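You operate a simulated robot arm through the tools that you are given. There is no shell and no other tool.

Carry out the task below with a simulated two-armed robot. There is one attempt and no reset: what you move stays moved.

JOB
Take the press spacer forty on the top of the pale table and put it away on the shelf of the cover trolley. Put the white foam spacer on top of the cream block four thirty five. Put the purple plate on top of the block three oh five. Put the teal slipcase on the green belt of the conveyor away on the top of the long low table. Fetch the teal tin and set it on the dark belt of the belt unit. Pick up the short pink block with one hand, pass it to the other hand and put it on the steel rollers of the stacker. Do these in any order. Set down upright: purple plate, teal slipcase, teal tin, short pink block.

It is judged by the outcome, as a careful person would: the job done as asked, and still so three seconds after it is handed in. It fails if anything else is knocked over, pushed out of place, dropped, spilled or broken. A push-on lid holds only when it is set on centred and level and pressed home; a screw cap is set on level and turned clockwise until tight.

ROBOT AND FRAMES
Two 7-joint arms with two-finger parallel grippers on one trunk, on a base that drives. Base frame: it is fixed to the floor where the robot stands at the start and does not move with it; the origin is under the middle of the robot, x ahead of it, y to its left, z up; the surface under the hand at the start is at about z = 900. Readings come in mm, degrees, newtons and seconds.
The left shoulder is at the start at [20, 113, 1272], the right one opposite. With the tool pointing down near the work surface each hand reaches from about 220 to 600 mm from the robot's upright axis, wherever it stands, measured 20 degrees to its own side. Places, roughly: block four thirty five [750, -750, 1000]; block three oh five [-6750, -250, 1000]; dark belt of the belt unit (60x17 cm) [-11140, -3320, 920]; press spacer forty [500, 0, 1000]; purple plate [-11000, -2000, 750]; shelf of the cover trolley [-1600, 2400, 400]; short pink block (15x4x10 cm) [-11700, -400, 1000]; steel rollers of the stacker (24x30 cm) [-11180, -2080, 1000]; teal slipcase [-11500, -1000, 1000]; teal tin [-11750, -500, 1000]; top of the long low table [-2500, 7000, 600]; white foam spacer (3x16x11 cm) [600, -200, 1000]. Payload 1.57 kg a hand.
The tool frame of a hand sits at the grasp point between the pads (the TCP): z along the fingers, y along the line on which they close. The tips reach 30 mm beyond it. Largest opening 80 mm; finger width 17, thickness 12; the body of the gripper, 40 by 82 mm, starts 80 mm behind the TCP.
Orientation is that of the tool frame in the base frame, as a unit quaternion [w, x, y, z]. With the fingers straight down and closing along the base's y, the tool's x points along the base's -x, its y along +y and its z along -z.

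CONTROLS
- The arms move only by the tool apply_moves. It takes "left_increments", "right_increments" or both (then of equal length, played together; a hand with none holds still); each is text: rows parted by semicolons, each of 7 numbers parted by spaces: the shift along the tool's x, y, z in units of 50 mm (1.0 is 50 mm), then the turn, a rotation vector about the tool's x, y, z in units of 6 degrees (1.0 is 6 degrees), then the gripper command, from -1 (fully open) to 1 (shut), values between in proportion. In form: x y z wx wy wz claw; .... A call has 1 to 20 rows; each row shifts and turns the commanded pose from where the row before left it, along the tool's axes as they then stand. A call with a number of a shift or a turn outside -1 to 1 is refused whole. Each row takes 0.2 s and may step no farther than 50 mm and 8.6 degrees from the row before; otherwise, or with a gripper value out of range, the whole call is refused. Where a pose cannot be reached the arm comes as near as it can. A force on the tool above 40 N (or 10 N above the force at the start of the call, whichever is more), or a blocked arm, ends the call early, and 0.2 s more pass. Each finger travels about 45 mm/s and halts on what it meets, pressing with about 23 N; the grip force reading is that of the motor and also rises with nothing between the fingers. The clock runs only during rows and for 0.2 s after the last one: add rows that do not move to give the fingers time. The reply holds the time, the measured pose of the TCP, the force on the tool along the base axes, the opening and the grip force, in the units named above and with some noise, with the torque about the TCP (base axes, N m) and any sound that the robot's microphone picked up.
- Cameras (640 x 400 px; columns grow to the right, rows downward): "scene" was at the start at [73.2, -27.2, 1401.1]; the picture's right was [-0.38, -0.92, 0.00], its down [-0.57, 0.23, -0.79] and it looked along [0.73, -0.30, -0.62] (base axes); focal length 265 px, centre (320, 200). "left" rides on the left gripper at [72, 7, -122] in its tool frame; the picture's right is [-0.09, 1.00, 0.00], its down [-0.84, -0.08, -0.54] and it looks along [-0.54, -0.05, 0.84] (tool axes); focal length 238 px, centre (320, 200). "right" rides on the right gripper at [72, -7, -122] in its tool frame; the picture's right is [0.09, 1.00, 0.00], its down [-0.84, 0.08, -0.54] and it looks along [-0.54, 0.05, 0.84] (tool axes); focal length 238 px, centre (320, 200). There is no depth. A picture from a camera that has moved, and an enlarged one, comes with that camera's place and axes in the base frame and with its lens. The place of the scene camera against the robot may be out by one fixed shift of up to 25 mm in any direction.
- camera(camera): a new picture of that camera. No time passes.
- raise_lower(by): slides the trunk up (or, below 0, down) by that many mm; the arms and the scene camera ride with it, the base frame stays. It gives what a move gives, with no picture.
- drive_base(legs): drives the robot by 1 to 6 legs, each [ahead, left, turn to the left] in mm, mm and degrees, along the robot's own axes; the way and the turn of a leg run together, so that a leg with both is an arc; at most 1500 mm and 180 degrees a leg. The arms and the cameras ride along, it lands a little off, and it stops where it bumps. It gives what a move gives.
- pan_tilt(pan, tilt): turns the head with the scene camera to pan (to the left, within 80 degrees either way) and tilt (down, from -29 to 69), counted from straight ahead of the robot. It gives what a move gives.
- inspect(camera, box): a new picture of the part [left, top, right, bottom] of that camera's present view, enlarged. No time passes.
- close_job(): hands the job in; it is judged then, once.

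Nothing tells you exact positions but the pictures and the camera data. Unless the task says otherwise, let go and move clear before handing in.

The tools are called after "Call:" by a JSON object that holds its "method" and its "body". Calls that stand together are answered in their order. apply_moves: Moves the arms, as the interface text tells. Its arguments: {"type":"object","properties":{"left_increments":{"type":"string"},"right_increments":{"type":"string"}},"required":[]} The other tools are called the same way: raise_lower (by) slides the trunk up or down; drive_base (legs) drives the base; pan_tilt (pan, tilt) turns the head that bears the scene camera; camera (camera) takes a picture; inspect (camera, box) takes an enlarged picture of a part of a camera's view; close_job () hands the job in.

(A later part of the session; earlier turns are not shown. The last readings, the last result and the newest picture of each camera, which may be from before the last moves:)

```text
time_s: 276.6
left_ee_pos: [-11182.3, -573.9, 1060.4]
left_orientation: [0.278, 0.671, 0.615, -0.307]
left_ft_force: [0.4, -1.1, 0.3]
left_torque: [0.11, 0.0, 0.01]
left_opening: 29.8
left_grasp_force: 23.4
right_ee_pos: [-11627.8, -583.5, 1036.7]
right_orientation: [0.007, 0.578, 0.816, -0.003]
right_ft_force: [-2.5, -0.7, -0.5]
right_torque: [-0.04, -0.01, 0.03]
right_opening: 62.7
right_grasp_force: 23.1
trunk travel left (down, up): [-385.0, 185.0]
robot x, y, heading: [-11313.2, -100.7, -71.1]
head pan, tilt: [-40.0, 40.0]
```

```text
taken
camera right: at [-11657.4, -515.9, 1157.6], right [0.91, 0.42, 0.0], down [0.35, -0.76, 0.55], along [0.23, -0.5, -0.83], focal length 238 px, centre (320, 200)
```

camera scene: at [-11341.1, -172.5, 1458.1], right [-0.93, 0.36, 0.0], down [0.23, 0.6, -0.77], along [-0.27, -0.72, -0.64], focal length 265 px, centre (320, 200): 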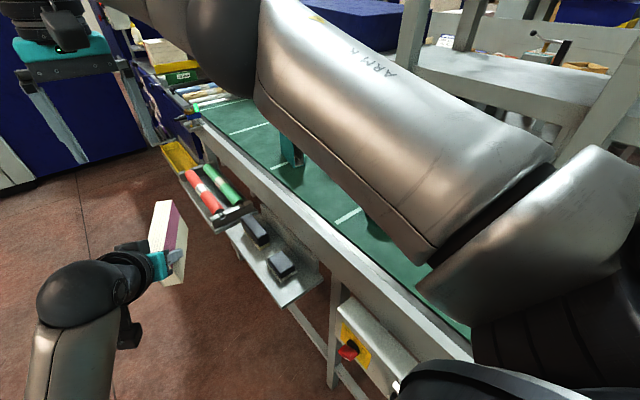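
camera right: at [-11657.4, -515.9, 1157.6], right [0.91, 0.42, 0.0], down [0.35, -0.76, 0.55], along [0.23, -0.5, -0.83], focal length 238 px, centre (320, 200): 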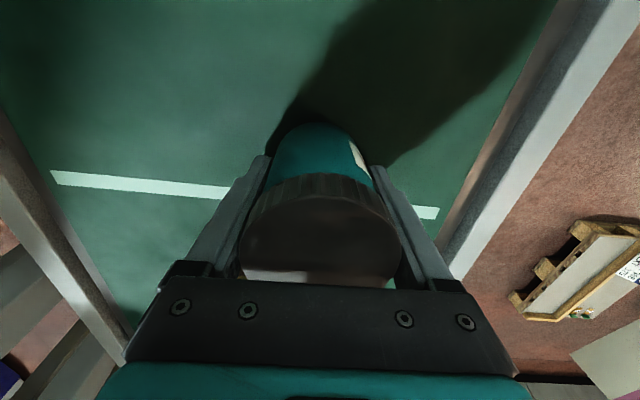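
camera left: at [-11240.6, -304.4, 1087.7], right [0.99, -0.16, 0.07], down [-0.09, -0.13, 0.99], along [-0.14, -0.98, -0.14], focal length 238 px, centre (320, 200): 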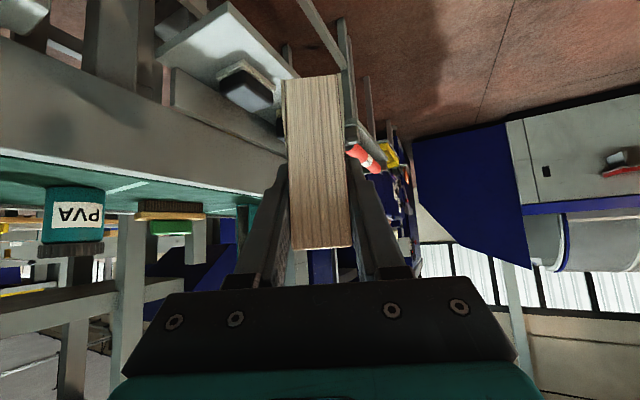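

Gripped at 63 mm. I lift the tin gently, keeping it upright.

Call:
{"method": "apply_moves", "body": {"right_increments": "0 0 -0.1 0 0 0 1; 0 0 -0.2 0 0 0 1; 0 0 -0.4 0 0 0 1; 0 0 -0.6 0 0 0 1; 0 0 -0.6 0 0 0 1; 0 0 -0.6 0 0 0 1; 0 0 -0.6 0 0 0 1; 0 0 -0.4 0 0 0 1; 0 0 0 0 0 0 1"}}

Call:
{"method": "camera", "body": {"camera": "right"}}

Call:
{"method": "camera", "body": {"camera": "scene"}}

```text
time_s: 278.6
left_ee_pos: [-11181.7, -573.6, 1061.3]
left_orientation: [0.279, 0.671, 0.614, -0.307]
left_ft_force: [-0.8, 0.2, -0.9]
left_torque: [0.14, -0.01, 0.01]
left_opening: 29.9
left_grasp_force: 23.1
right_ee_pos: [-11631.3, -581.4, 1212.0]
right_orientation: [0.005, 0.578, 0.816, -0.002]
right_ft_force: [0.3, -0.1, -1.8]
right_torque: [-0.01, 0.02, 0.02]
right_opening: 62.7
right_grasp_force: 23.0
trunk travel left (down, up): [-385.0, 185.0]
robot x, y, heading: [-11314.5, -100.6, -70.8]
head pan, tilt: [-40.0, 40.0]
```

```text
taken
camera right: at [-11660.2, -515.0, 1332.5], right [0.91, 0.42, 0.0], down [0.35, -0.76, 0.55], along [0.23, -0.5, -0.83], focal length 238 px, centre (320, 200)
```

right: 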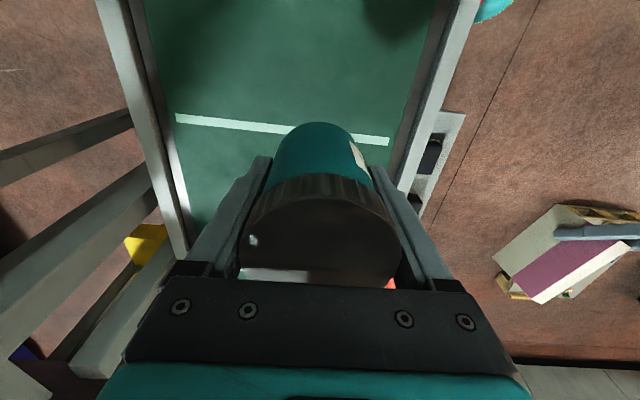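

```text
taken
camera scene: at [-11357.5, -186.8, 1458.1], right [-0.93, 0.36, 0.0], down [0.23, 0.6, -0.77], along [-0.27, -0.71, -0.64], focal length 265 px, centre (320, 200)
```

scene: 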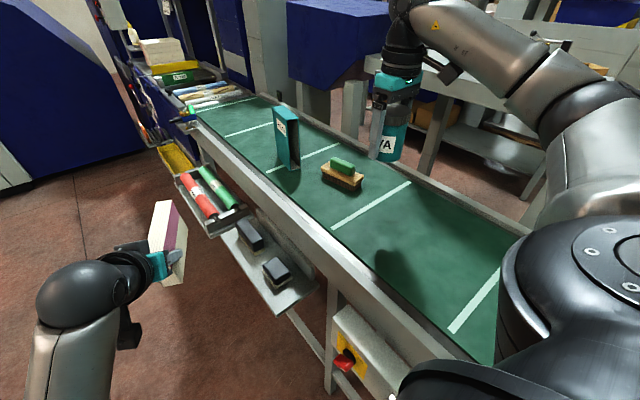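

The tin is held upright in the right hand and the block in the left. I draw the right hand in from over the belt and look toward the stacker and belt unit.

Call:
{"method": "apply_moves", "body": {"right_increments": "0 0.8 0 0 0 0 1; 0 0.8 0 0 0 0 1; 0 0.8 0 0 0 0 1; 0 0.8 0 0 0 0 1; 0 0.8 0 0 0 0 1; 0 0 0 0 0 0 1"}}

Call:
{"method": "pan_tilt", "body": {"pan": -10, "tilt": 20}}

Call:
{"method": "camera", "body": {"camera": "scene"}}

Call:
{"method": "inspect", "body": {"camera": "scene", "box": [220, 60, 460, 240]}}

```text
time_s: 280.0
left_ee_pos: [-11182.2, -574.2, 1061.1]
left_orientation: [0.279, 0.672, 0.614, -0.308]
left_ft_force: [-0.1, -0.4, 0.5]
left_torque: [0.12, -0.04, -0.03]
left_opening: 30.0
left_grasp_force: 22.8
right_ee_pos: [-11438.8, -517.2, 1208.5]
right_orientation: [0.006, 0.579, 0.816, -0.002]
right_ft_force: [-0.5, -0.4, -2.2]
right_torque: [0.01, -0.03, -0.01]
right_opening: 62.5
right_grasp_force: 22.9
trunk travel left (down, up): [-385.0, 185.0]
robot x, y, heading: [-11314.1, -104.3, -70.9]
head pan, tilt: [-40.0, 40.0]
```

```text
time_s: 281.0
left_ee_pos: [-11181.0, -573.9, 1061.5]
left_orientation: [0.279, 0.671, 0.614, -0.308]
left_ft_force: [0.0, 0.5, 1.3]
left_torque: [0.16, -0.01, 0.03]
left_opening: 30.1
left_grasp_force: 23.0
right_ee_pos: [-11439.6, -517.4, 1208.2]
right_orientation: [0.007, 0.579, 0.816, -0.002]
right_ft_force: [0.3, 0.1, -3.3]
right_torque: [-0.02, -0.01, -0.02]
right_opening: 62.6
right_grasp_force: 22.7
trunk travel left (down, up): [-385.0, 185.0]
robot x, y, heading: [-11310.6, -105.3, -71.0]
head pan, tilt: [-10.0, 20.0]
```

```text
taken
camera scene: at [-11312.3, -199.3, 1489.4], right [-0.99, -0.16, 0.0], down [-0.05, 0.34, -0.94], along [0.15, -0.93, -0.34], focal length 265 px, centre (320, 200)
```

scene: 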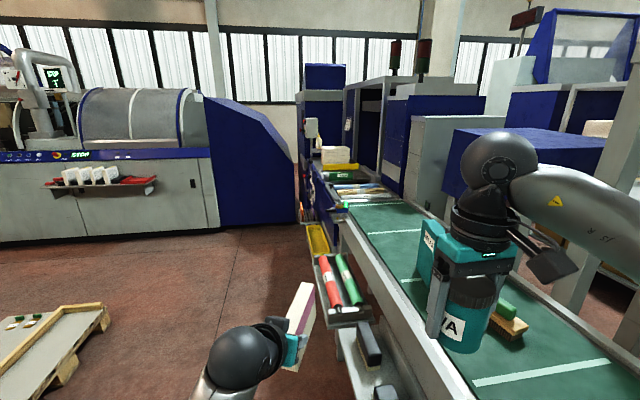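

```text
2.22 times, centred on (340, 150) of scene
camera zoom: at [-11312.3, -199.3, 1489.4], right [-0.99, -0.16, 0.0], down [-0.05, 0.34, -0.94], along [0.15, -0.93, -0.34], focal length 588 px, centre (276, 311)
```

zoom: 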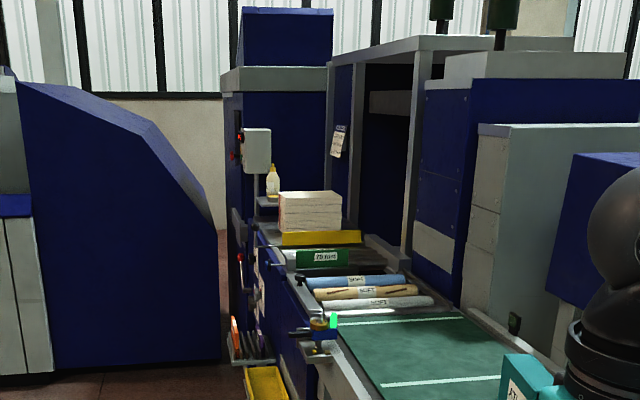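

The line continues to the left: the green conveyor, then rollers with rolls on them, then a stack of books near the window. I drive along in front of it and turn to face the stacker.

Call:
{"method": "drive_base", "body": {"legs": [[0, 350, 0], [1500, 0, 0], [300, 0, 0], [0, 0, -90]]}}

Call:
{"method": "pan_tilt", "body": {"pan": 0, "tilt": 25}}

Call:
{"method": "camera", "body": {"camera": "scene"}}

```text
time_s: 295.5
left_ee_pos: [-10919.3, -1771.2, 1061.5]
left_orientation: [-0.025, 0.908, -0.051, -0.415]
left_ft_force: [0.1, -0.7, -0.2]
left_torque: [0.01, 0.0, 0.0]
left_opening: 0.0
left_grasp_force: 21.3
right_ee_pos: [-10856.3, -1516.2, 1208.5]
right_orientation: [0.002, 0.988, 0.157, -0.007]
right_ft_force: [-1.0, 1.0, -2.7]
right_torque: [0.0, 0.01, 0.03]
right_opening: 62.1
right_grasp_force: 22.6
trunk travel left (down, up): [-385.0, 185.0]
robot x, y, heading: [-10443.3, -1647.6, -162.2]
head pan, tilt: [-10.0, 20.0]
```

```text
time_s: 296.2
left_ee_pos: [-10918.5, -1772.5, 1060.3]
left_orientation: [-0.025, 0.908, -0.051, -0.415]
left_ft_force: [0.2, 0.5, -0.8]
left_torque: [0.01, -0.02, 0.0]
left_opening: 0.0
left_grasp_force: 21.0
right_ee_pos: [-10856.6, -1516.2, 1208.7]
right_orientation: [0.003, 0.987, 0.158, -0.007]
right_ft_force: [0.0, 0.5, -2.1]
right_torque: [-0.03, -0.03, -0.03]
right_opening: 62.0
right_grasp_force: 22.9
trunk travel left (down, up): [-385.0, 185.0]
robot x, y, heading: [-10445.8, -1648.5, -162.4]
head pan, tilt: [0.0, 25.0]
```

```text
taken
camera scene: at [-10559.4, -1675.4, 1481.5], right [-0.3, 0.95, 0.0], down [0.4, 0.13, -0.91], along [-0.86, -0.28, -0.42], focal length 265 px, centre (320, 200)
```

scene: 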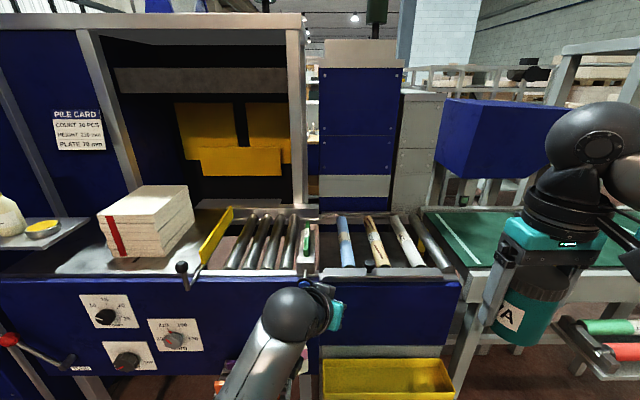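

The left hand is empty: the pink block slipped out during the drive. I look for it now.

Call:
{"method": "pan_tilt", "body": {"pan": 0, "tilt": 60}}

Call:
{"method": "camera", "body": {"camera": "scene"}}

Call:
{"method": "pan_tilt", "body": {"pan": 60, "tilt": 45}}

Call:
{"method": "camera", "body": {"camera": "scene"}}

Call:
{"method": "pan_tilt", "body": {"pan": -60, "tilt": 40}}

Call:
{"method": "camera", "body": {"camera": "scene"}}

Call:
{"method": "camera", "body": {"camera": "left"}}

Call:
{"method": "camera", "body": {"camera": "right"}}

```text
time_s: 297.2
left_ee_pos: [-10918.8, -1771.8, 1060.7]
left_orientation: [-0.025, 0.908, -0.051, -0.414]
left_ft_force: [0.6, 0.1, 0.1]
left_torque: [0.02, -0.01, 0.03]
left_opening: 0.0
left_grasp_force: 21.2
right_ee_pos: [-10856.0, -1516.3, 1208.1]
right_orientation: [0.003, 0.988, 0.157, -0.007]
right_ft_force: [0.9, -0.3, -2.9]
right_torque: [-0.04, 0.0, -0.02]
right_opening: 61.9
right_grasp_force: 23.1
trunk travel left (down, up): [-385.0, 185.0]
robot x, y, heading: [-10443.4, -1650.1, -162.2]
head pan, tilt: [0.0, 60.0]
```

```text
taken
camera scene: at [-10535.1, -1667.7, 1431.4], right [-0.3, 0.95, 0.0], down [0.82, 0.26, -0.5], along [-0.48, -0.15, -0.87], focal length 265 px, centre (320, 200)
```

scene: 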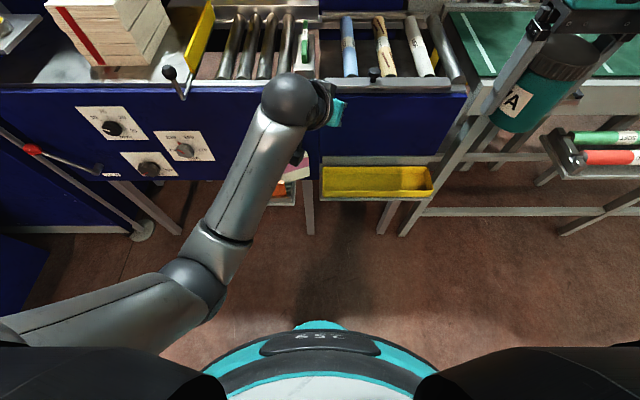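

```text
time_s: 298.5
left_ee_pos: [-10918.9, -1771.5, 1061.6]
left_orientation: [-0.025, 0.908, -0.051, -0.415]
left_ft_force: [0.9, 0.1, 0.1]
left_torque: [0.02, 0.03, -0.01]
left_opening: 0.1
left_grasp_force: 21.4
right_ee_pos: [-10855.9, -1514.7, 1209.0]
right_orientation: [0.002, 0.988, 0.157, -0.007]
right_ft_force: [0.3, -0.3, -2.3]
right_torque: [-0.02, -0.01, 0.02]
right_opening: 62.0
right_grasp_force: 23.1
trunk travel left (down, up): [-385.0, 185.0]
robot x, y, heading: [-10445.8, -1650.7, -162.2]
head pan, tilt: [60.0, 45.0]
```

```text
taken
camera scene: at [-10488.9, -1726.8, 1450.8], right [-0.98, 0.21, 0.0], down [0.15, 0.69, -0.71], along [-0.15, -0.69, -0.71], focal length 265 px, centre (320, 200)
```

scene: 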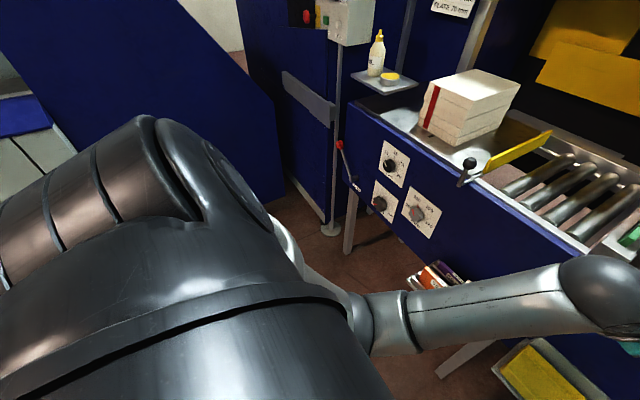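

```text
time_s: 300.5
left_ee_pos: [-10918.6, -1771.4, 1060.7]
left_orientation: [-0.025, 0.908, -0.051, -0.415]
left_ft_force: [0.1, 0.7, -0.1]
left_torque: [0.0, -0.06, -0.01]
left_opening: 0.0
left_grasp_force: 22.0
right_ee_pos: [-10855.2, -1515.4, 1208.3]
right_orientation: [0.003, 0.987, 0.158, -0.006]
right_ft_force: [-0.1, 1.2, -2.8]
right_torque: [0.01, 0.03, 0.04]
right_opening: 61.6
right_grasp_force: 23.3
trunk travel left (down, up): [-385.0, 185.0]
robot x, y, heading: [-10442.9, -1650.7, -162.4]
head pan, tilt: [-60.0, 40.0]
```

```text
taken
camera scene: at [-10534.6, -1590.3, 1458.1], right [0.67, 0.74, 0.0], down [0.48, -0.43, -0.77], along [-0.57, 0.51, -0.64], focal length 265 px, centre (320, 200)
```

scene: 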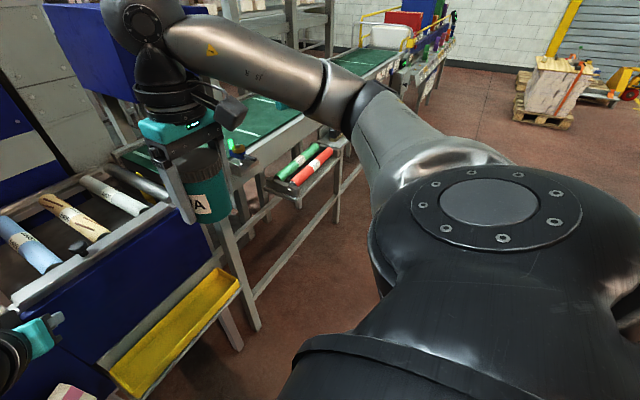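

```text
taken
camera left: at [-10781.1, -1793.5, 1087.9], right [-0.17, -0.98, 0.07], down [-0.13, 0.09, 0.99], along [-0.98, 0.16, -0.14], focal length 238 px, centre (320, 200)
```

left: 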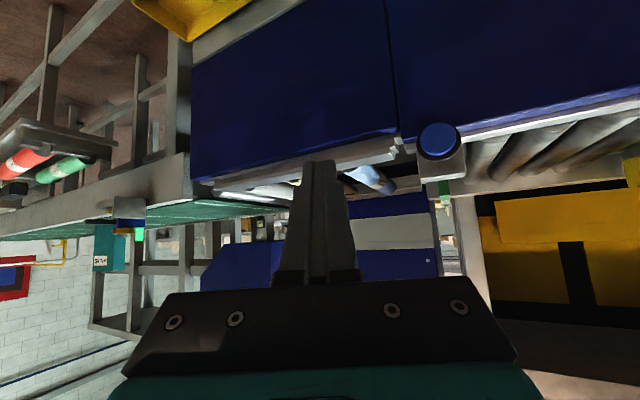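

```text
taken
camera right: at [-10787.3, -1485.3, 1329.4], right [0.4, -0.92, 0.0], down [-0.76, -0.33, 0.55], along [-0.51, -0.22, -0.83], focal length 238 px, centre (320, 200)
```

right: 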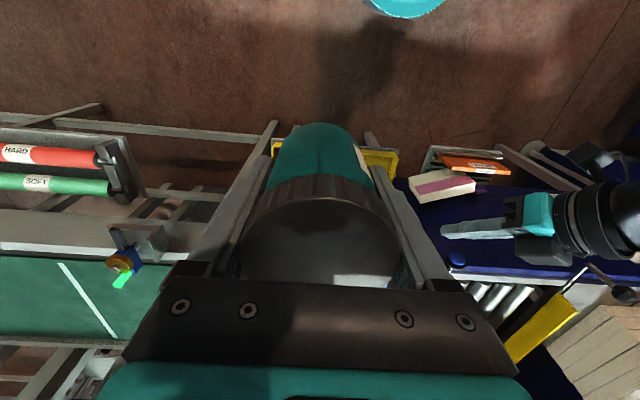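

I see the pink block: it struck the stacker's front as I turned and now lies by the plate rack below. I look closer.

Call:
{"method": "inspect", "body": {"camera": "right", "box": [370, 120, 570, 260]}}

Call:
{"method": "pan_tilt", "body": {"pan": 15, "tilt": 55}}

Call:
{"method": "inspect", "body": {"camera": "scene", "box": [200, 100, 440, 280]}}

```text
2.86 times, centred on (470, 190) of right
camera zoom: at [-10787.3, -1485.3, 1329.4], right [0.4, -0.92, 0.0], down [-0.76, -0.33, 0.55], along [-0.51, -0.22, -0.83], focal length 681 px, centre (-109, 229)
```

zoom: 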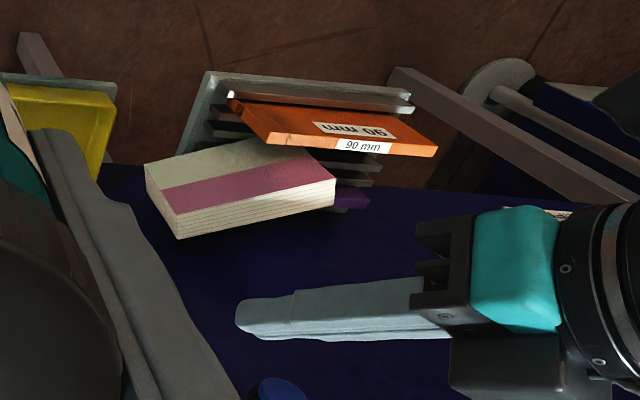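

```text
time_s: 302.0
left_ee_pos: [-10920.3, -1772.4, 1062.1]
left_orientation: [-0.025, 0.908, -0.051, -0.415]
left_ft_force: [-0.3, 0.9, 0.1]
left_torque: [-0.01, 0.01, -0.03]
left_opening: 0.0
left_grasp_force: 21.9
right_ee_pos: [-10855.9, -1514.9, 1208.4]
right_orientation: [0.004, 0.988, 0.157, -0.007]
right_ft_force: [-0.4, -0.4, -2.4]
right_torque: [0.03, -0.04, 0.03]
right_opening: 61.9
right_grasp_force: 23.1
trunk travel left (down, up): [-385.0, 185.0]
robot x, y, heading: [-10444.3, -1651.5, -162.4]
head pan, tilt: [15.0, 55.0]
```

```text
2.22 times, centred on (320, 190) of scene
camera zoom: at [-10532.3, -1686.3, 1437.4], right [-0.54, 0.84, 0.0], down [0.69, 0.44, -0.57], along [-0.48, -0.31, -0.82], focal length 588 px, centre (320, 222)
```

zoom: 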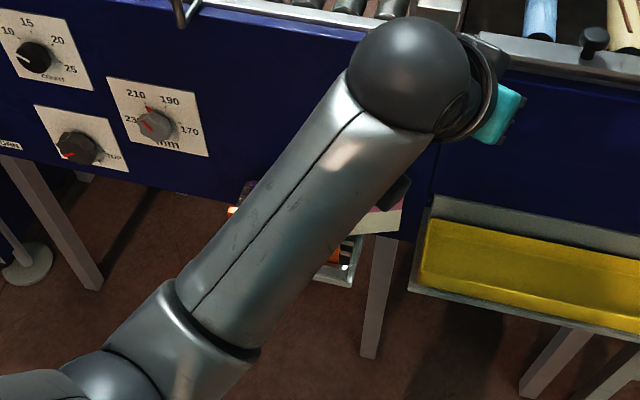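

The block lies on the plate rack in front of the stacker, apparently without having upset anything. I raise and withdraw the left hand to get a clear view.

Call:
{"method": "apply_moves", "body": {"left_increments": "-0.5 0 -0.6 0 0 0 1; -0.5 0 -0.6 0 0 0 1; -0.5 0 -0.6 0 0 0 -1; -0.5 0 -0.6 0 0 0 -1; 0 0.7 0 0 0 0 -1; 0 0.7 0 0 0 0 -1; 0 0.7 0 0 0 0 -1; 0 0 0 0 0 0 -1"}}

Call:
{"method": "camera", "body": {"camera": "scene"}}

Call:
{"method": "camera", "body": {"camera": "left"}}

```text
time_s: 303.8
left_ee_pos: [-10907.2, -1878.6, 1213.0]
left_orientation: [-0.026, 0.908, -0.052, -0.415]
left_ft_force: [-0.4, -0.6, -0.1]
left_torque: [-0.03, -0.02, -0.02]
left_opening: 79.8
left_grasp_force: 0.1
right_ee_pos: [-10856.7, -1513.8, 1209.3]
right_orientation: [0.003, 0.988, 0.157, -0.007]
right_ft_force: [-1.1, 0.3, -3.2]
right_torque: [-0.01, 0.02, 0.0]
right_opening: 61.3
right_grasp_force: 22.9
trunk travel left (down, up): [-385.0, 185.0]
robot x, y, heading: [-10448.4, -1648.9, -162.3]
head pan, tilt: [15.0, 55.0]
```

```text
taken
camera scene: at [-10532.3, -1685.8, 1437.4], right [-0.54, 0.84, 0.0], down [0.69, 0.44, -0.57], along [-0.48, -0.31, -0.82], focal length 265 px, centre (320, 200)
```

scene: 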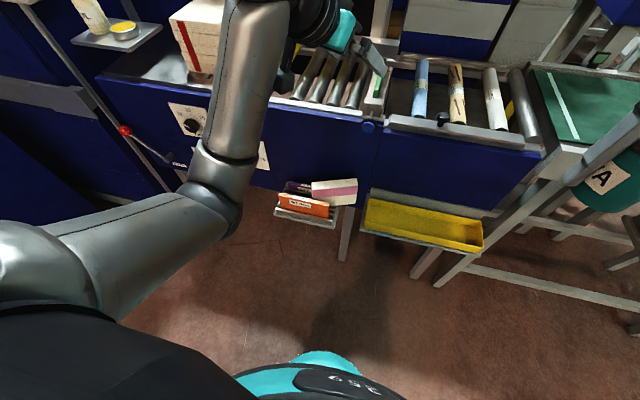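

```text
taken
camera left: at [-10768.8, -1901.4, 1239.8], right [-0.17, -0.98, 0.07], down [-0.13, 0.09, 0.99], along [-0.98, 0.16, -0.14], focal length 238 px, centre (320, 200)
```

left: 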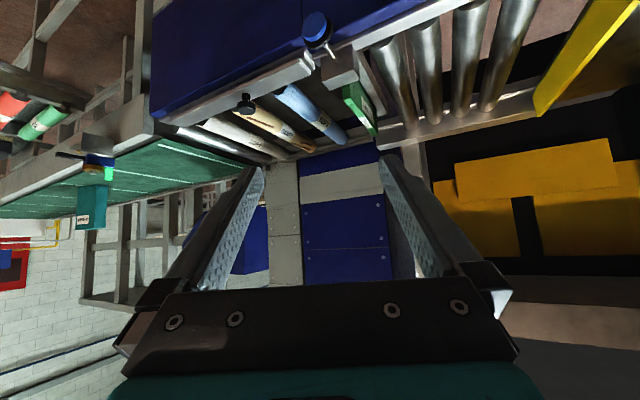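

Call:
{"method": "inspect", "body": {"camera": "scene", "box": [250, 150, 400, 260]}}

Call:
{"method": "inspect", "body": {"camera": "scene", "box": [160, 0, 560, 150]}}

Call:
{"method": "inspect", "body": {"camera": "right", "box": [370, 100, 530, 240]}}

```text
3.64 times, centred on (325, 205) of scene
camera zoom: at [-10532.3, -1685.8, 1437.4], right [-0.54, 0.84, 0.0], down [0.69, 0.44, -0.57], along [-0.48, -0.31, -0.82], focal length 963 px, centre (302, 182)
```

zoom: 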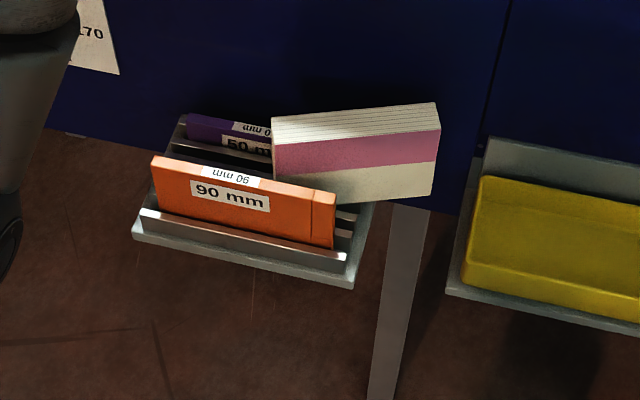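

```text
1.60 times, centred on (360, 75) of scene
camera zoom: at [-10532.3, -1685.8, 1437.4], right [-0.54, 0.84, 0.0], down [0.69, 0.44, -0.57], along [-0.48, -0.31, -0.82], focal length 424 px, centre (256, 400)
```

zoom: 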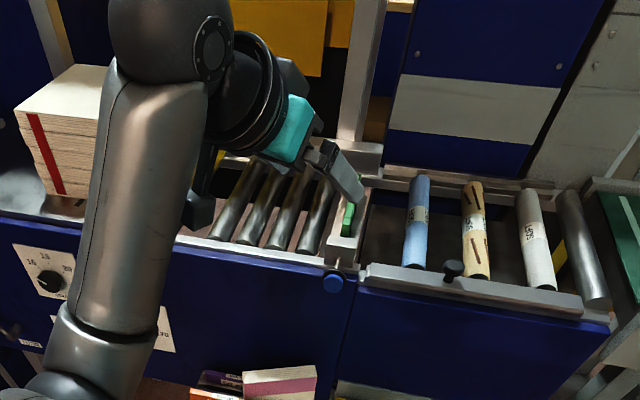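

```text
2.86 times, centred on (450, 170) of right
camera zoom: at [-10787.4, -1484.8, 1329.4], right [0.4, -0.92, 0.0], down [-0.76, -0.33, 0.55], along [-0.51, -0.22, -0.83], focal length 681 px, centre (-51, 286)
```

zoom: 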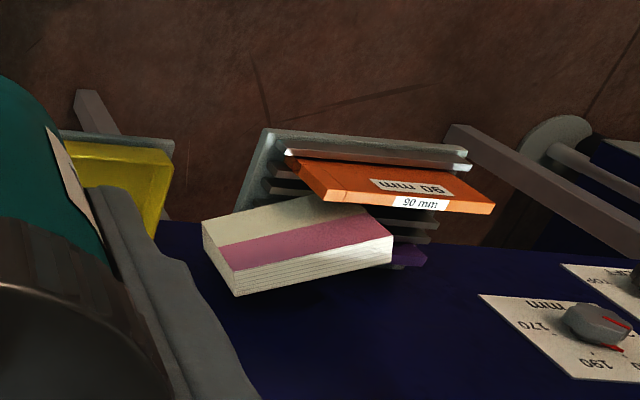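

The block stands nearly upright in the plate rack between the orange "90 mm" plate and the purple "50 mm" plate, so it can be retrieved. First I want the right hand free, so I look for the belt unit farther left: I back off and slide left.

Call:
{"method": "drive_base", "body": {"legs": [[-300, 0, 0], [0, 800, 0]]}}

Call:
{"method": "pan_tilt", "body": {"pan": 15, "tilt": 15}}

Call:
{"method": "camera", "body": {"camera": "scene"}}

Call:
{"method": "pan_tilt", "body": {"pan": 55, "tilt": 20}}

Call:
{"method": "camera", "body": {"camera": "scene"}}

```text
time_s: 309.6
left_ee_pos: [-10384.8, -2526.2, 1213.3]
left_orientation: [-0.026, 0.908, -0.053, -0.415]
left_ft_force: [-0.7, 0.2, -0.1]
left_torque: [0.03, -0.02, -0.01]
left_opening: 80.0
left_grasp_force: 0.0
right_ee_pos: [-10331.0, -2162.9, 1208.5]
right_orientation: [0.002, 0.988, 0.154, -0.006]
right_ft_force: [-0.6, -0.1, -2.3]
right_torque: [0.05, 0.02, -0.01]
right_opening: 61.0
right_grasp_force: 22.5
trunk travel left (down, up): [-385.0, 185.0]
robot x, y, heading: [-9919.9, -2297.2, -162.5]
head pan, tilt: [15.0, 55.0]
```

```text
time_s: 310.7
left_ee_pos: [-10385.1, -2525.9, 1212.9]
left_orientation: [-0.026, 0.908, -0.054, -0.415]
left_ft_force: [-0.1, -0.3, 0.2]
left_torque: [0.04, 0.0, 0.03]
left_opening: 80.0
left_grasp_force: 0.1
right_ee_pos: [-10330.7, -2161.5, 1207.5]
right_orientation: [0.003, 0.988, 0.154, -0.006]
right_ft_force: [0.8, -0.2, -2.1]
right_torque: [0.0, -0.02, 0.03]
right_opening: 60.9
right_grasp_force: 22.7
trunk travel left (down, up): [-385.0, 185.0]
robot x, y, heading: [-9918.9, -2300.2, -162.7]
head pan, tilt: [15.0, 15.0]
```

```text
taken
camera scene: at [-10026.6, -2345.9, 1497.6], right [-0.54, 0.84, 0.0], down [0.22, 0.14, -0.97], along [-0.81, -0.52, -0.26], focal length 265 px, centre (320, 200)
```

scene: 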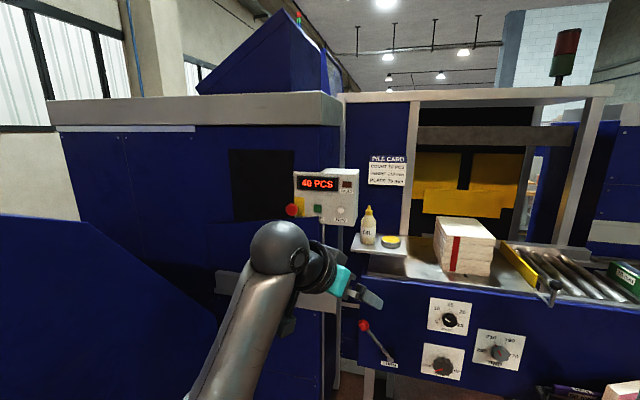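

```text
time_s: 311.8
left_ee_pos: [-10383.4, -2525.3, 1213.9]
left_orientation: [-0.027, 0.908, -0.054, -0.415]
left_ft_force: [0.2, -0.4, 0.2]
left_torque: [0.0, 0.03, 0.0]
left_opening: 79.8
left_grasp_force: 0.1
right_ee_pos: [-10330.4, -2161.8, 1209.4]
right_orientation: [0.004, 0.988, 0.156, -0.006]
right_ft_force: [-0.1, -0.3, -2.2]
right_torque: [0.01, -0.01, 0.0]
right_opening: 60.6
right_grasp_force: 22.4
trunk travel left (down, up): [-385.0, 185.0]
robot x, y, heading: [-9921.9, -2299.1, -162.4]
head pan, tilt: [55.0, 20.0]
```

```text
taken
camera scene: at [-9975.9, -2384.6, 1489.5], right [-0.95, 0.3, 0.0], down [0.1, 0.33, -0.94], along [-0.28, -0.9, -0.34], focal length 265 px, centre (320, 200)
```

scene: 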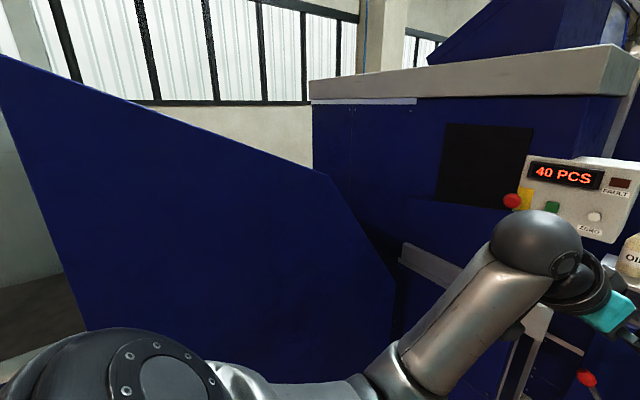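

The belt unit at (-11140, -3320) must be behind this blue cabinet, on the back side of the line. The right hand's opening has crept from 62.7 to 60.6 mm, so I check how the tin sits.

Call:
{"method": "camera", "body": {"camera": "right"}}

Call:
{"method": "pan_tilt", "body": {"pan": -30, "tilt": 20}}

Call:
{"method": "camera", "body": {"camera": "scene"}}

Call:
{"method": "pan_tilt", "body": {"pan": -75, "tilt": 10}}

Call:
{"method": "camera", "body": {"camera": "scene"}}

```text
taken
camera right: at [-10262.5, -2131.9, 1329.4], right [0.39, -0.92, 0.0], down [-0.77, -0.33, 0.55], along [-0.51, -0.22, -0.83], focal length 238 px, centre (320, 200)
```

right: 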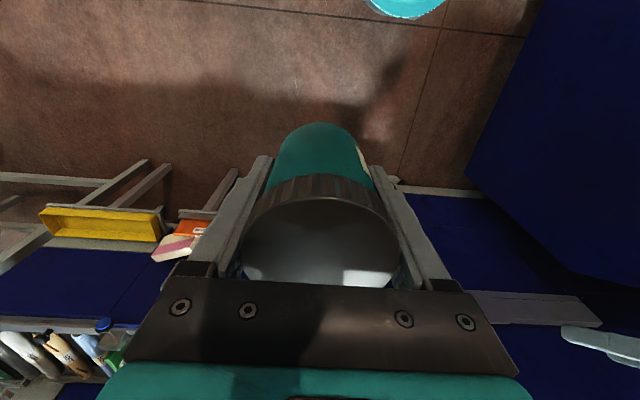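

```text
time_s: 313.4
left_ee_pos: [-10384.7, -2525.7, 1213.2]
left_orientation: [-0.026, 0.908, -0.054, -0.414]
left_ft_force: [-0.6, -0.2, 0.5]
left_torque: [-0.02, 0.02, -0.01]
left_opening: 80.0
left_grasp_force: 0.1
right_ee_pos: [-10331.6, -2162.4, 1208.0]
right_orientation: [0.003, 0.988, 0.154, -0.006]
right_ft_force: [-0.5, -0.2, -2.4]
right_torque: [0.0, -0.01, -0.01]
right_opening: 60.7
right_grasp_force: 23.4
trunk travel left (down, up): [-385.0, 185.0]
robot x, y, heading: [-9921.3, -2299.3, -162.7]
head pan, tilt: [-30.0, 20.0]
```

```text
taken
camera scene: at [-10038.6, -2275.6, 1489.5], right [0.22, 0.98, 0.0], down [0.33, -0.07, -0.94], along [-0.92, 0.2, -0.34], focal length 265 px, centre (320, 200)
```

scene: 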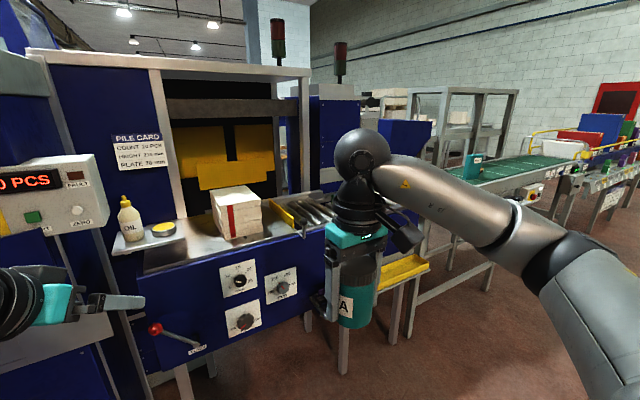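

```text
time_s: 314.5
left_ee_pos: [-10385.2, -2526.2, 1213.0]
left_orientation: [-0.027, 0.908, -0.054, -0.415]
left_ft_force: [0.5, -0.8, -0.6]
left_torque: [0.01, 0.01, 0.01]
left_opening: 80.0
left_grasp_force: 0.0
right_ee_pos: [-10331.0, -2162.0, 1208.9]
right_orientation: [0.003, 0.988, 0.155, -0.006]
right_ft_force: [0.1, 0.5, -3.3]
right_torque: [-0.03, -0.02, -0.01]
right_opening: 60.8
right_grasp_force: 23.0
trunk travel left (down, up): [-385.0, 185.0]
robot x, y, heading: [-9920.3, -2299.1, -162.7]
head pan, tilt: [-75.0, 10.0]
```

```text
taken
camera scene: at [-9997.7, -2217.4, 1505.8], right [0.84, 0.54, 0.0], down [0.09, -0.15, -0.98], along [-0.53, 0.83, -0.17], focal length 265 px, centre (320, 200)
```

scene: 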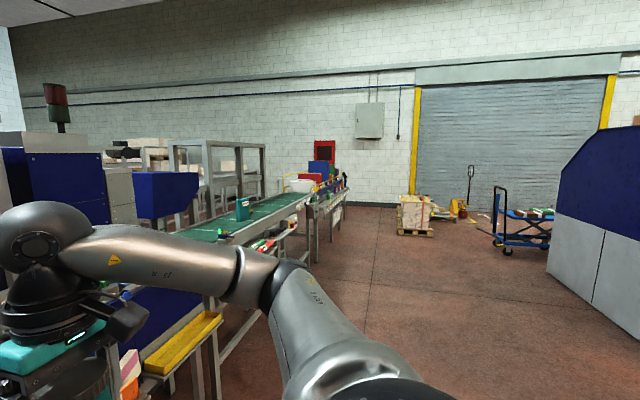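

The tin is still well seated. The left hand is free, so I will first recover the pink block with it (the pass from right to left was already made) and set it on the rollers, standing sideways to the machine with my left side toward it. I straighten the left hand and turn.

Call:
{"method": "apply_moves", "body": {"left_increments": "0 0 0 -0.19 0.894 -0.417 -1; 0 0 0 -0.19 0.894 -0.417 -1; 0 0 0 -0.19 0.894 -0.417 -1; 0 0 0 -0.19 0.894 -0.417 -1; 0 0 0 -0.19 0.894 -0.417 -1; 0 0 0 -0.19 0.894 -0.417 -1; 0 0 0 -0.19 0.894 -0.417 -1; 0 0 0 -0.19 0.894 -0.417 -1; 0 0 0 -0.19 0.894 -0.417 -1; 0 0 0 0 0 0 -1"}}

Call:
{"method": "drive_base", "body": {"legs": [[0, 0, -88.7]]}}

Call:
{"method": "pan_tilt", "body": {"pan": 40, "tilt": 30}}

Call:
{"method": "camera", "body": {"camera": "scene"}}

```text
time_s: 316.7
left_ee_pos: [-10384.2, -2524.4, 1213.3]
left_orientation: [-0.002, 0.989, 0.149, -0.001]
left_ft_force: [0.0, 0.0, 0.3]
left_torque: [0.01, -0.04, -0.03]
left_opening: 79.9
left_grasp_force: 0.0
right_ee_pos: [-10330.7, -2162.0, 1207.7]
right_orientation: [0.001, 0.988, 0.154, -0.007]
right_ft_force: [-0.4, -0.2, -1.9]
right_torque: [0.0, 0.0, 0.0]
right_opening: 60.7
right_grasp_force: 22.7
trunk travel left (down, up): [-385.0, 185.0]
robot x, y, heading: [-9918.6, -2299.3, -162.5]
head pan, tilt: [-75.0, 10.0]
```

```text
time_s: 320.9
left_ee_pos: [-10141.2, -1831.6, 1211.8]
left_orientation: [-0.002, 0.8, -0.6, 0.001]
left_ft_force: [-0.1, 0.2, 0.0]
left_torque: [-0.02, -0.03, -0.03]
left_opening: 80.0
left_grasp_force: 0.2
right_ee_pos: [-9778.0, -1890.5, 1208.8]
right_orientation: [-0.003, 0.803, -0.596, -0.007]
right_ft_force: [-0.1, 0.0, -2.0]
right_torque: [0.03, -0.02, 0.03]
right_opening: 60.5
right_grasp_force: 23.4
trunk travel left (down, up): [-385.0, 185.0]
robot x, y, heading: [-9924.6, -2301.3, 106.6]
head pan, tilt: [-75.0, 10.0]
```

```text
time_s: 322.9
left_ee_pos: [-10139.9, -1832.3, 1211.9]
left_orientation: [-0.002, 0.8, -0.6, 0.001]
left_ft_force: [-0.4, 0.2, 0.2]
left_torque: [0.03, -0.01, 0.03]
left_opening: 80.2
left_grasp_force: 0.0
right_ee_pos: [-9777.2, -1890.4, 1208.8]
right_orientation: [-0.003, 0.803, -0.596, -0.006]
right_ft_force: [-0.4, -0.1, -2.4]
right_torque: [-0.01, 0.01, -0.01]
right_opening: 60.5
right_grasp_force: 22.9
trunk travel left (down, up): [-385.0, 185.0]
robot x, y, heading: [-9922.0, -2301.2, 106.7]
head pan, tilt: [40.0, 30.0]
```

```text
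taken
camera scene: at [-10016.2, -2233.2, 1473.5], right [0.55, 0.83, 0.0], down [0.42, -0.28, -0.87], along [-0.72, 0.48, -0.5], focal length 265 px, centre (320, 200)
```

scene: 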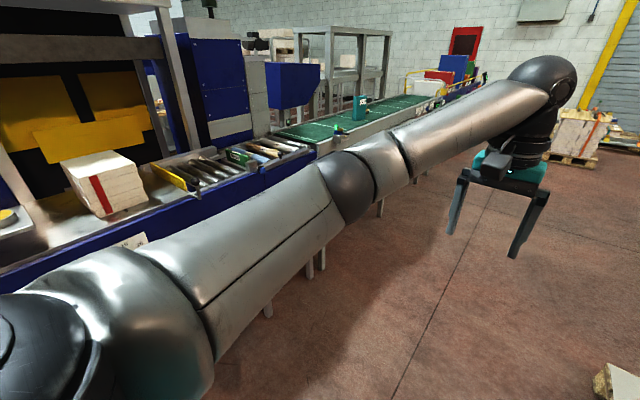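

Call:
{"method": "drive_base", "body": {"legs": [[402, 0, 0], [0, 480, 2]]}}

Call:
{"method": "pan_tilt", "body": {"pan": 50, "tilt": 50}}

Call:
{"method": "camera", "body": {"camera": "scene"}}

Call:
{"method": "camera", "body": {"camera": "left"}}

```text
time_s: 327.8
left_ee_pos: [-10731.6, -1614.2, 1212.7]
left_orientation: [-0.002, 0.814, -0.58, 0.001]
left_ft_force: [-1.0, -0.3, 1.0]
left_torque: [0.0, -0.05, -0.04]
left_opening: 80.1
left_grasp_force: 0.1
right_ee_pos: [-10365.6, -1655.8, 1208.0]
right_orientation: [-0.004, 0.817, -0.576, -0.006]
right_ft_force: [0.0, 0.8, -3.0]
right_torque: [-0.02, 0.0, 0.05]
right_opening: 60.7
right_grasp_force: 23.0
trunk travel left (down, up): [-385.0, 185.0]
robot x, y, heading: [-10485.3, -2070.5, 109.4]
head pan, tilt: [40.0, 30.0]
```

```text
time_s: 328.6
left_ee_pos: [-10731.3, -1614.2, 1212.6]
left_orientation: [-0.002, 0.815, -0.58, 0.001]
left_ft_force: [0.3, -0.2, 0.2]
left_torque: [-0.01, -0.06, -0.01]
left_opening: 79.9
left_grasp_force: 0.1
right_ee_pos: [-10365.3, -1655.4, 1207.8]
right_orientation: [-0.003, 0.818, -0.575, -0.007]
right_ft_force: [-0.3, 0.5, -1.3]
right_torque: [0.01, -0.05, 0.02]
right_opening: 60.5
right_grasp_force: 23.6
trunk travel left (down, up): [-385.0, 185.0]
robot x, y, heading: [-10489.4, -2069.4, 109.4]
head pan, tilt: [50.0, 50.0]
```

```text
taken
camera scene: at [-10580.7, -2027.4, 1444.0], right [0.35, 0.94, 0.0], down [0.72, -0.27, -0.64], along [-0.6, 0.23, -0.77], focal length 265 px, centre (320, 200)
```

scene: 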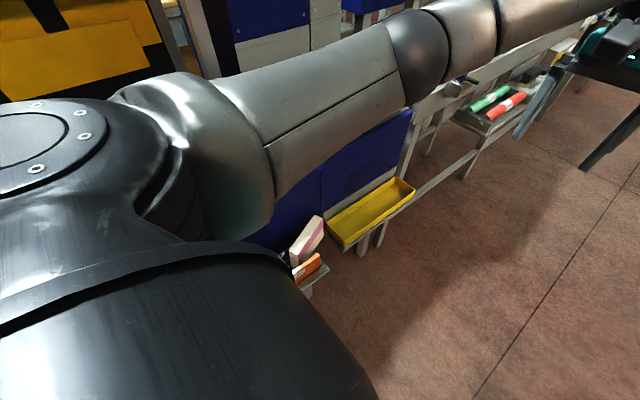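

```text
taken
camera left: at [-10713.6, -1684.2, 1334.9], right [-0.97, -0.24, 0.0], down [-0.2, 0.82, 0.54], along [-0.13, 0.53, -0.84], focal length 238 px, centre (320, 200)
```

left: 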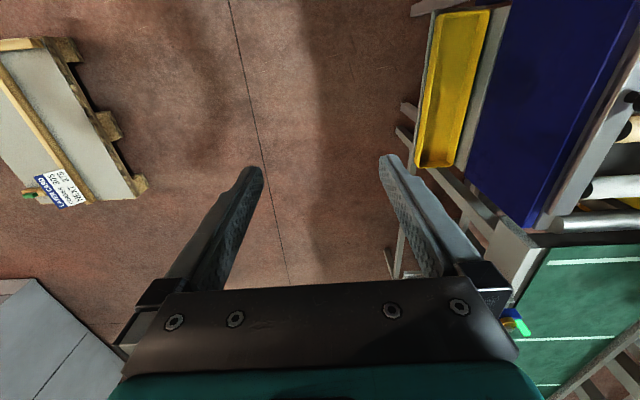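

Call:
{"method": "apply_moves", "body": {"left_increments": "0.531 0.758 0 0 0 0 -1; 0.531 0.758 0 0 0 0 -1; 0.531 0.758 0 0 0 0 -1; 0.531 0.758 0 0 0 0 -1; 0.531 0.758 0 0 0 0 -1; 0.531 0.758 0 0 0 0 -1; 0.531 0.758 0 0 0 0 -1; 0.531 0.758 0 0 0 0 -1; 0 0 0 0 0 0 -1"}}

Call:
{"method": "camera", "body": {"camera": "left"}}

Call:
{"method": "camera", "body": {"camera": "scene"}}

```text
time_s: 330.6
left_ee_pos: [-10950.9, -1912.5, 1213.1]
left_orientation: [-0.001, 0.815, -0.579, 0.001]
left_ft_force: [0.0, 0.7, -0.3]
left_torque: [-0.02, -0.03, -0.03]
left_opening: 80.1
left_grasp_force: 0.0
right_ee_pos: [-10366.5, -1654.5, 1207.0]
right_orientation: [-0.002, 0.817, -0.576, -0.007]
right_ft_force: [-0.3, -0.5, -1.8]
right_torque: [-0.01, -0.01, 0.03]
right_opening: 60.5
right_grasp_force: 22.2
trunk travel left (down, up): [-385.0, 185.0]
robot x, y, heading: [-10487.2, -2068.9, 109.6]
head pan, tilt: [50.0, 50.0]
```

```text
taken
camera left: at [-10933.3, -1982.6, 1335.4], right [-0.97, -0.24, 0.0], down [-0.2, 0.82, 0.54], along [-0.13, 0.53, -0.84], focal length 238 px, centre (320, 200)
```

left: 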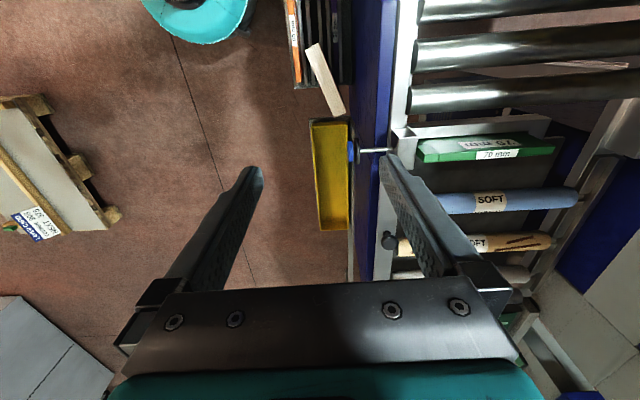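

```text
taken
camera scene: at [-10580.6, -2026.6, 1443.9], right [0.35, 0.94, 0.0], down [0.72, -0.27, -0.64], along [-0.6, 0.23, -0.77], focal length 265 px, centre (320, 200)
```

scene: 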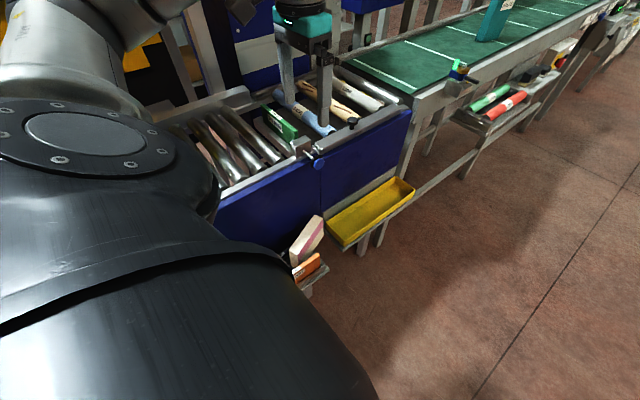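

I see the block from above: its top centre is near (-10965, -1922), turned about 18° from the rack, half outside the rack. I zoom in to choose the grip.

Call:
{"method": "inspect", "body": {"camera": "left", "box": [270, 0, 430, 170]}}

```text
2.35 times, centred on (350, 85) of left
camera zoom: at [-10933.3, -1982.6, 1335.4], right [-0.97, -0.24, 0.0], down [-0.2, 0.82, 0.54], along [-0.13, 0.53, -0.84], focal length 561 px, centre (249, 471)
```

zoom: 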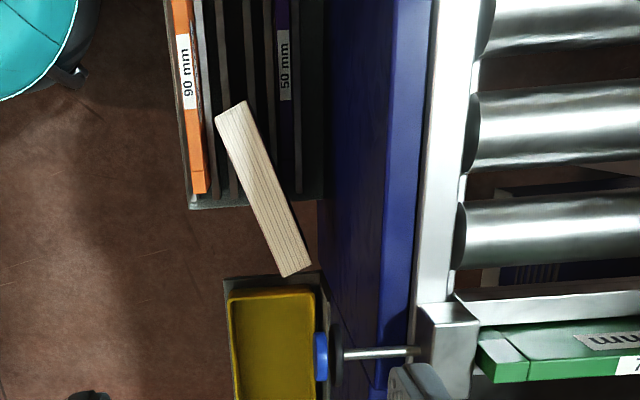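

I choose the grip just outside the rack's end, at about (-10976, -1903), fingers turned 18°. I move above it, lower the trunk 100 mm, and descend partway.

Call:
{"method": "apply_moves", "body": {"left_increments": "-0.34 0.41 0 0 0 0 -0.5; 0 0 0 0 0 -0.98 -0.5; 0 0 0 0 0 -0.98 -0.5; 0 0 0 0 0 -0.97 -0.5; 0 0 0.9 0 0 0 -0.5; 0 0 0.9 0 0 0 -0.5; 0 0 0.9 0 0 0 -0.5; 0 0 0 0 0 0 -0.5"}}

Call:
{"method": "raise_lower", "body": {"by": -100}}

Call:
{"method": "camera", "body": {"camera": "left"}}

Call:
{"method": "camera", "body": {"camera": "scene"}}

```text
time_s: 332.4
left_ee_pos: [-10969.6, -1902.5, 1075.7]
left_orientation: [-0.002, 0.893, -0.449, 0.001]
left_ft_force: [-0.6, 0.1, -0.5]
left_torque: [-0.03, -0.01, -0.02]
left_opening: 59.9
left_grasp_force: 0.2
right_ee_pos: [-10366.4, -1656.4, 1208.7]
right_orientation: [-0.003, 0.818, -0.576, -0.006]
right_ft_force: [0.1, -0.2, -1.8]
right_torque: [-0.01, 0.0, 0.02]
right_opening: 60.8
right_grasp_force: 23.4
trunk travel left (down, up): [-385.0, 185.0]
robot x, y, heading: [-10488.9, -2066.8, 109.1]
head pan, tilt: [50.0, 50.0]
```

```text
time_s: 333.8
left_ee_pos: [-10971.0, -1903.1, 976.8]
left_orientation: [-0.001, 0.894, -0.448, 0.001]
left_ft_force: [-0.4, 0.0, -0.2]
left_torque: [0.01, 0.03, -0.03]
left_opening: 60.0
left_grasp_force: 0.1
right_ee_pos: [-10365.2, -1654.9, 1109.3]
right_orientation: [-0.002, 0.818, -0.576, -0.006]
right_ft_force: [0.3, 0.0, -2.7]
right_torque: [-0.03, 0.0, 0.02]
right_opening: 60.5
right_grasp_force: 22.7
trunk travel left (down, up): [-285.0, 285.0]
robot x, y, heading: [-10486.5, -2074.3, 109.1]
head pan, tilt: [50.0, 50.0]
```

```text
taken
camera left: at [-10932.7, -1963.6, 1099.4], right [-0.85, -0.52, 0.0], down [-0.44, 0.72, 0.54], along [-0.28, 0.46, -0.84], focal length 238 px, centre (320, 200)
```

left: 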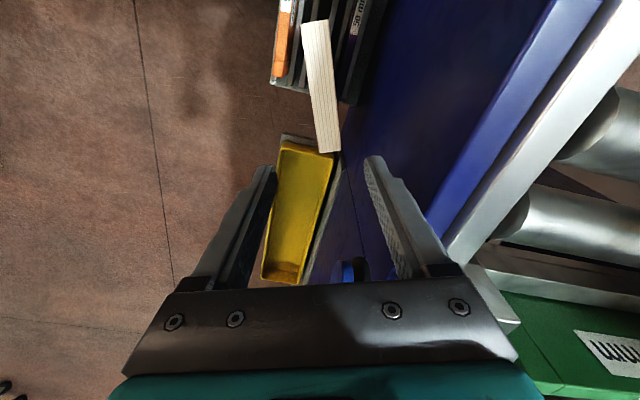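

```text
taken
camera scene: at [-10580.7, -2027.5, 1344.0], right [0.35, 0.94, 0.0], down [0.72, -0.27, -0.64], along [-0.6, 0.23, -0.77], focal length 265 px, centre (320, 200)
```

scene: 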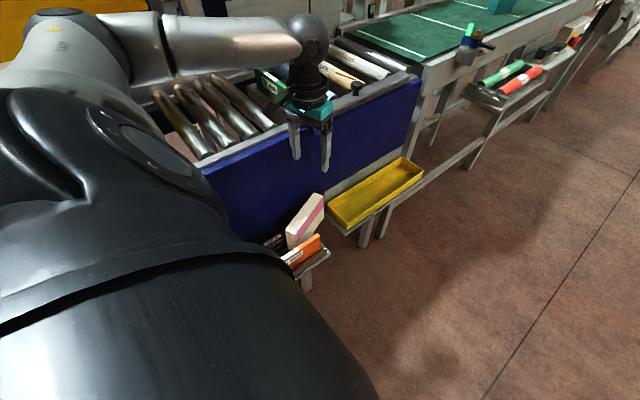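

The forearm is folded toward the machine's front; stretching the arm will keep the elbow away. I move the base 60 mm away while reaching 60 mm further, then check before descending.

Call:
{"method": "drive_base", "body": {"legs": [[-10, -70, 0]]}}

Call:
{"method": "apply_moves", "body": {"left_increments": "-0.28 0.59 0 0 0 0 -0.5; -0.28 0.59 0 0 0 0 -0.5; 0 0 0.5 0 0 0 -0.5; 0 0 0 0 0 0 -0.5"}}

Call:
{"method": "camera", "body": {"camera": "left"}}

Call:
{"method": "camera", "body": {"camera": "scene"}}

```text
time_s: 334.8
left_ee_pos: [-10899.5, -1888.1, 976.3]
left_orientation: [-0.001, 0.894, -0.448, 0.001]
left_ft_force: [0.5, 0.3, -0.6]
left_torque: [-0.02, 0.03, -0.01]
left_opening: 59.9
left_grasp_force: 0.0
right_ee_pos: [-10295.3, -1640.8, 1108.4]
right_orientation: [-0.003, 0.818, -0.575, -0.006]
right_ft_force: [0.6, -0.4, -1.8]
right_torque: [-0.02, 0.0, 0.02]
right_opening: 60.7
right_grasp_force: 22.9
trunk travel left (down, up): [-285.0, 285.0]
robot x, y, heading: [-10420.6, -2057.8, 109.8]
head pan, tilt: [50.0, 50.0]
```

```text
time_s: 335.8
left_ee_pos: [-10966.3, -1898.5, 954.1]
left_orientation: [-0.001, 0.894, -0.448, 0.0]
left_ft_force: [0.0, -1.2, 0.0]
left_torque: [-0.02, 0.01, -0.05]
left_opening: 59.9
left_grasp_force: 0.0
right_ee_pos: [-10297.1, -1640.8, 1108.2]
right_orientation: [-0.003, 0.818, -0.575, -0.007]
right_ft_force: [-0.7, 0.5, -2.1]
right_torque: [-0.02, -0.03, 0.03]
right_opening: 60.5
right_grasp_force: 22.7
trunk travel left (down, up): [-285.0, 285.0]
robot x, y, heading: [-10420.3, -2057.7, 109.3]
head pan, tilt: [50.0, 50.0]
```

```text
taken
camera left: at [-10929.2, -1960.2, 1076.1], right [-0.85, -0.52, 0.0], down [-0.44, 0.72, 0.54], along [-0.28, 0.46, -0.84], focal length 238 px, centre (320, 200)
```

left: 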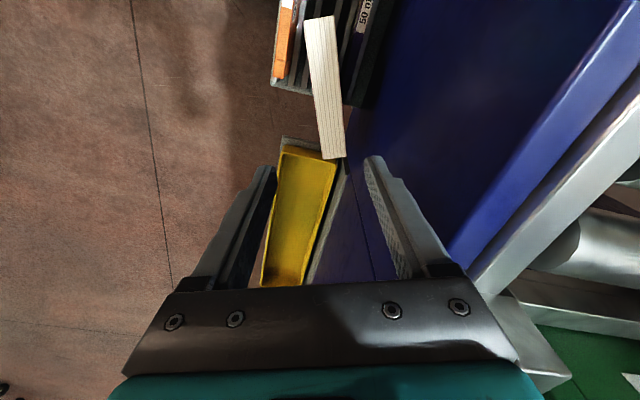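

```text
taken
camera scene: at [-10511.0, -2013.3, 1344.0], right [0.35, 0.94, 0.0], down [0.72, -0.27, -0.64], along [-0.6, 0.23, -0.77], focal length 265 px, centre (320, 200)
```

scene: 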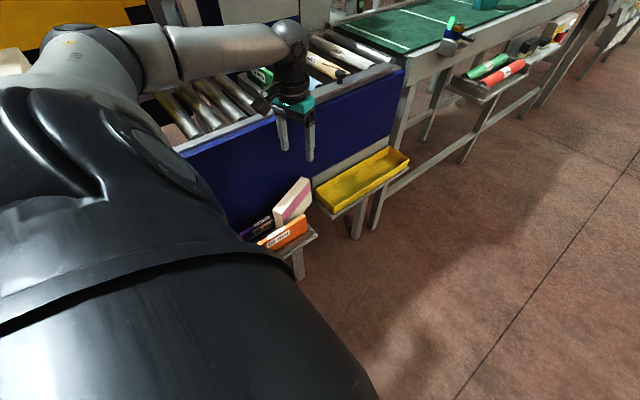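

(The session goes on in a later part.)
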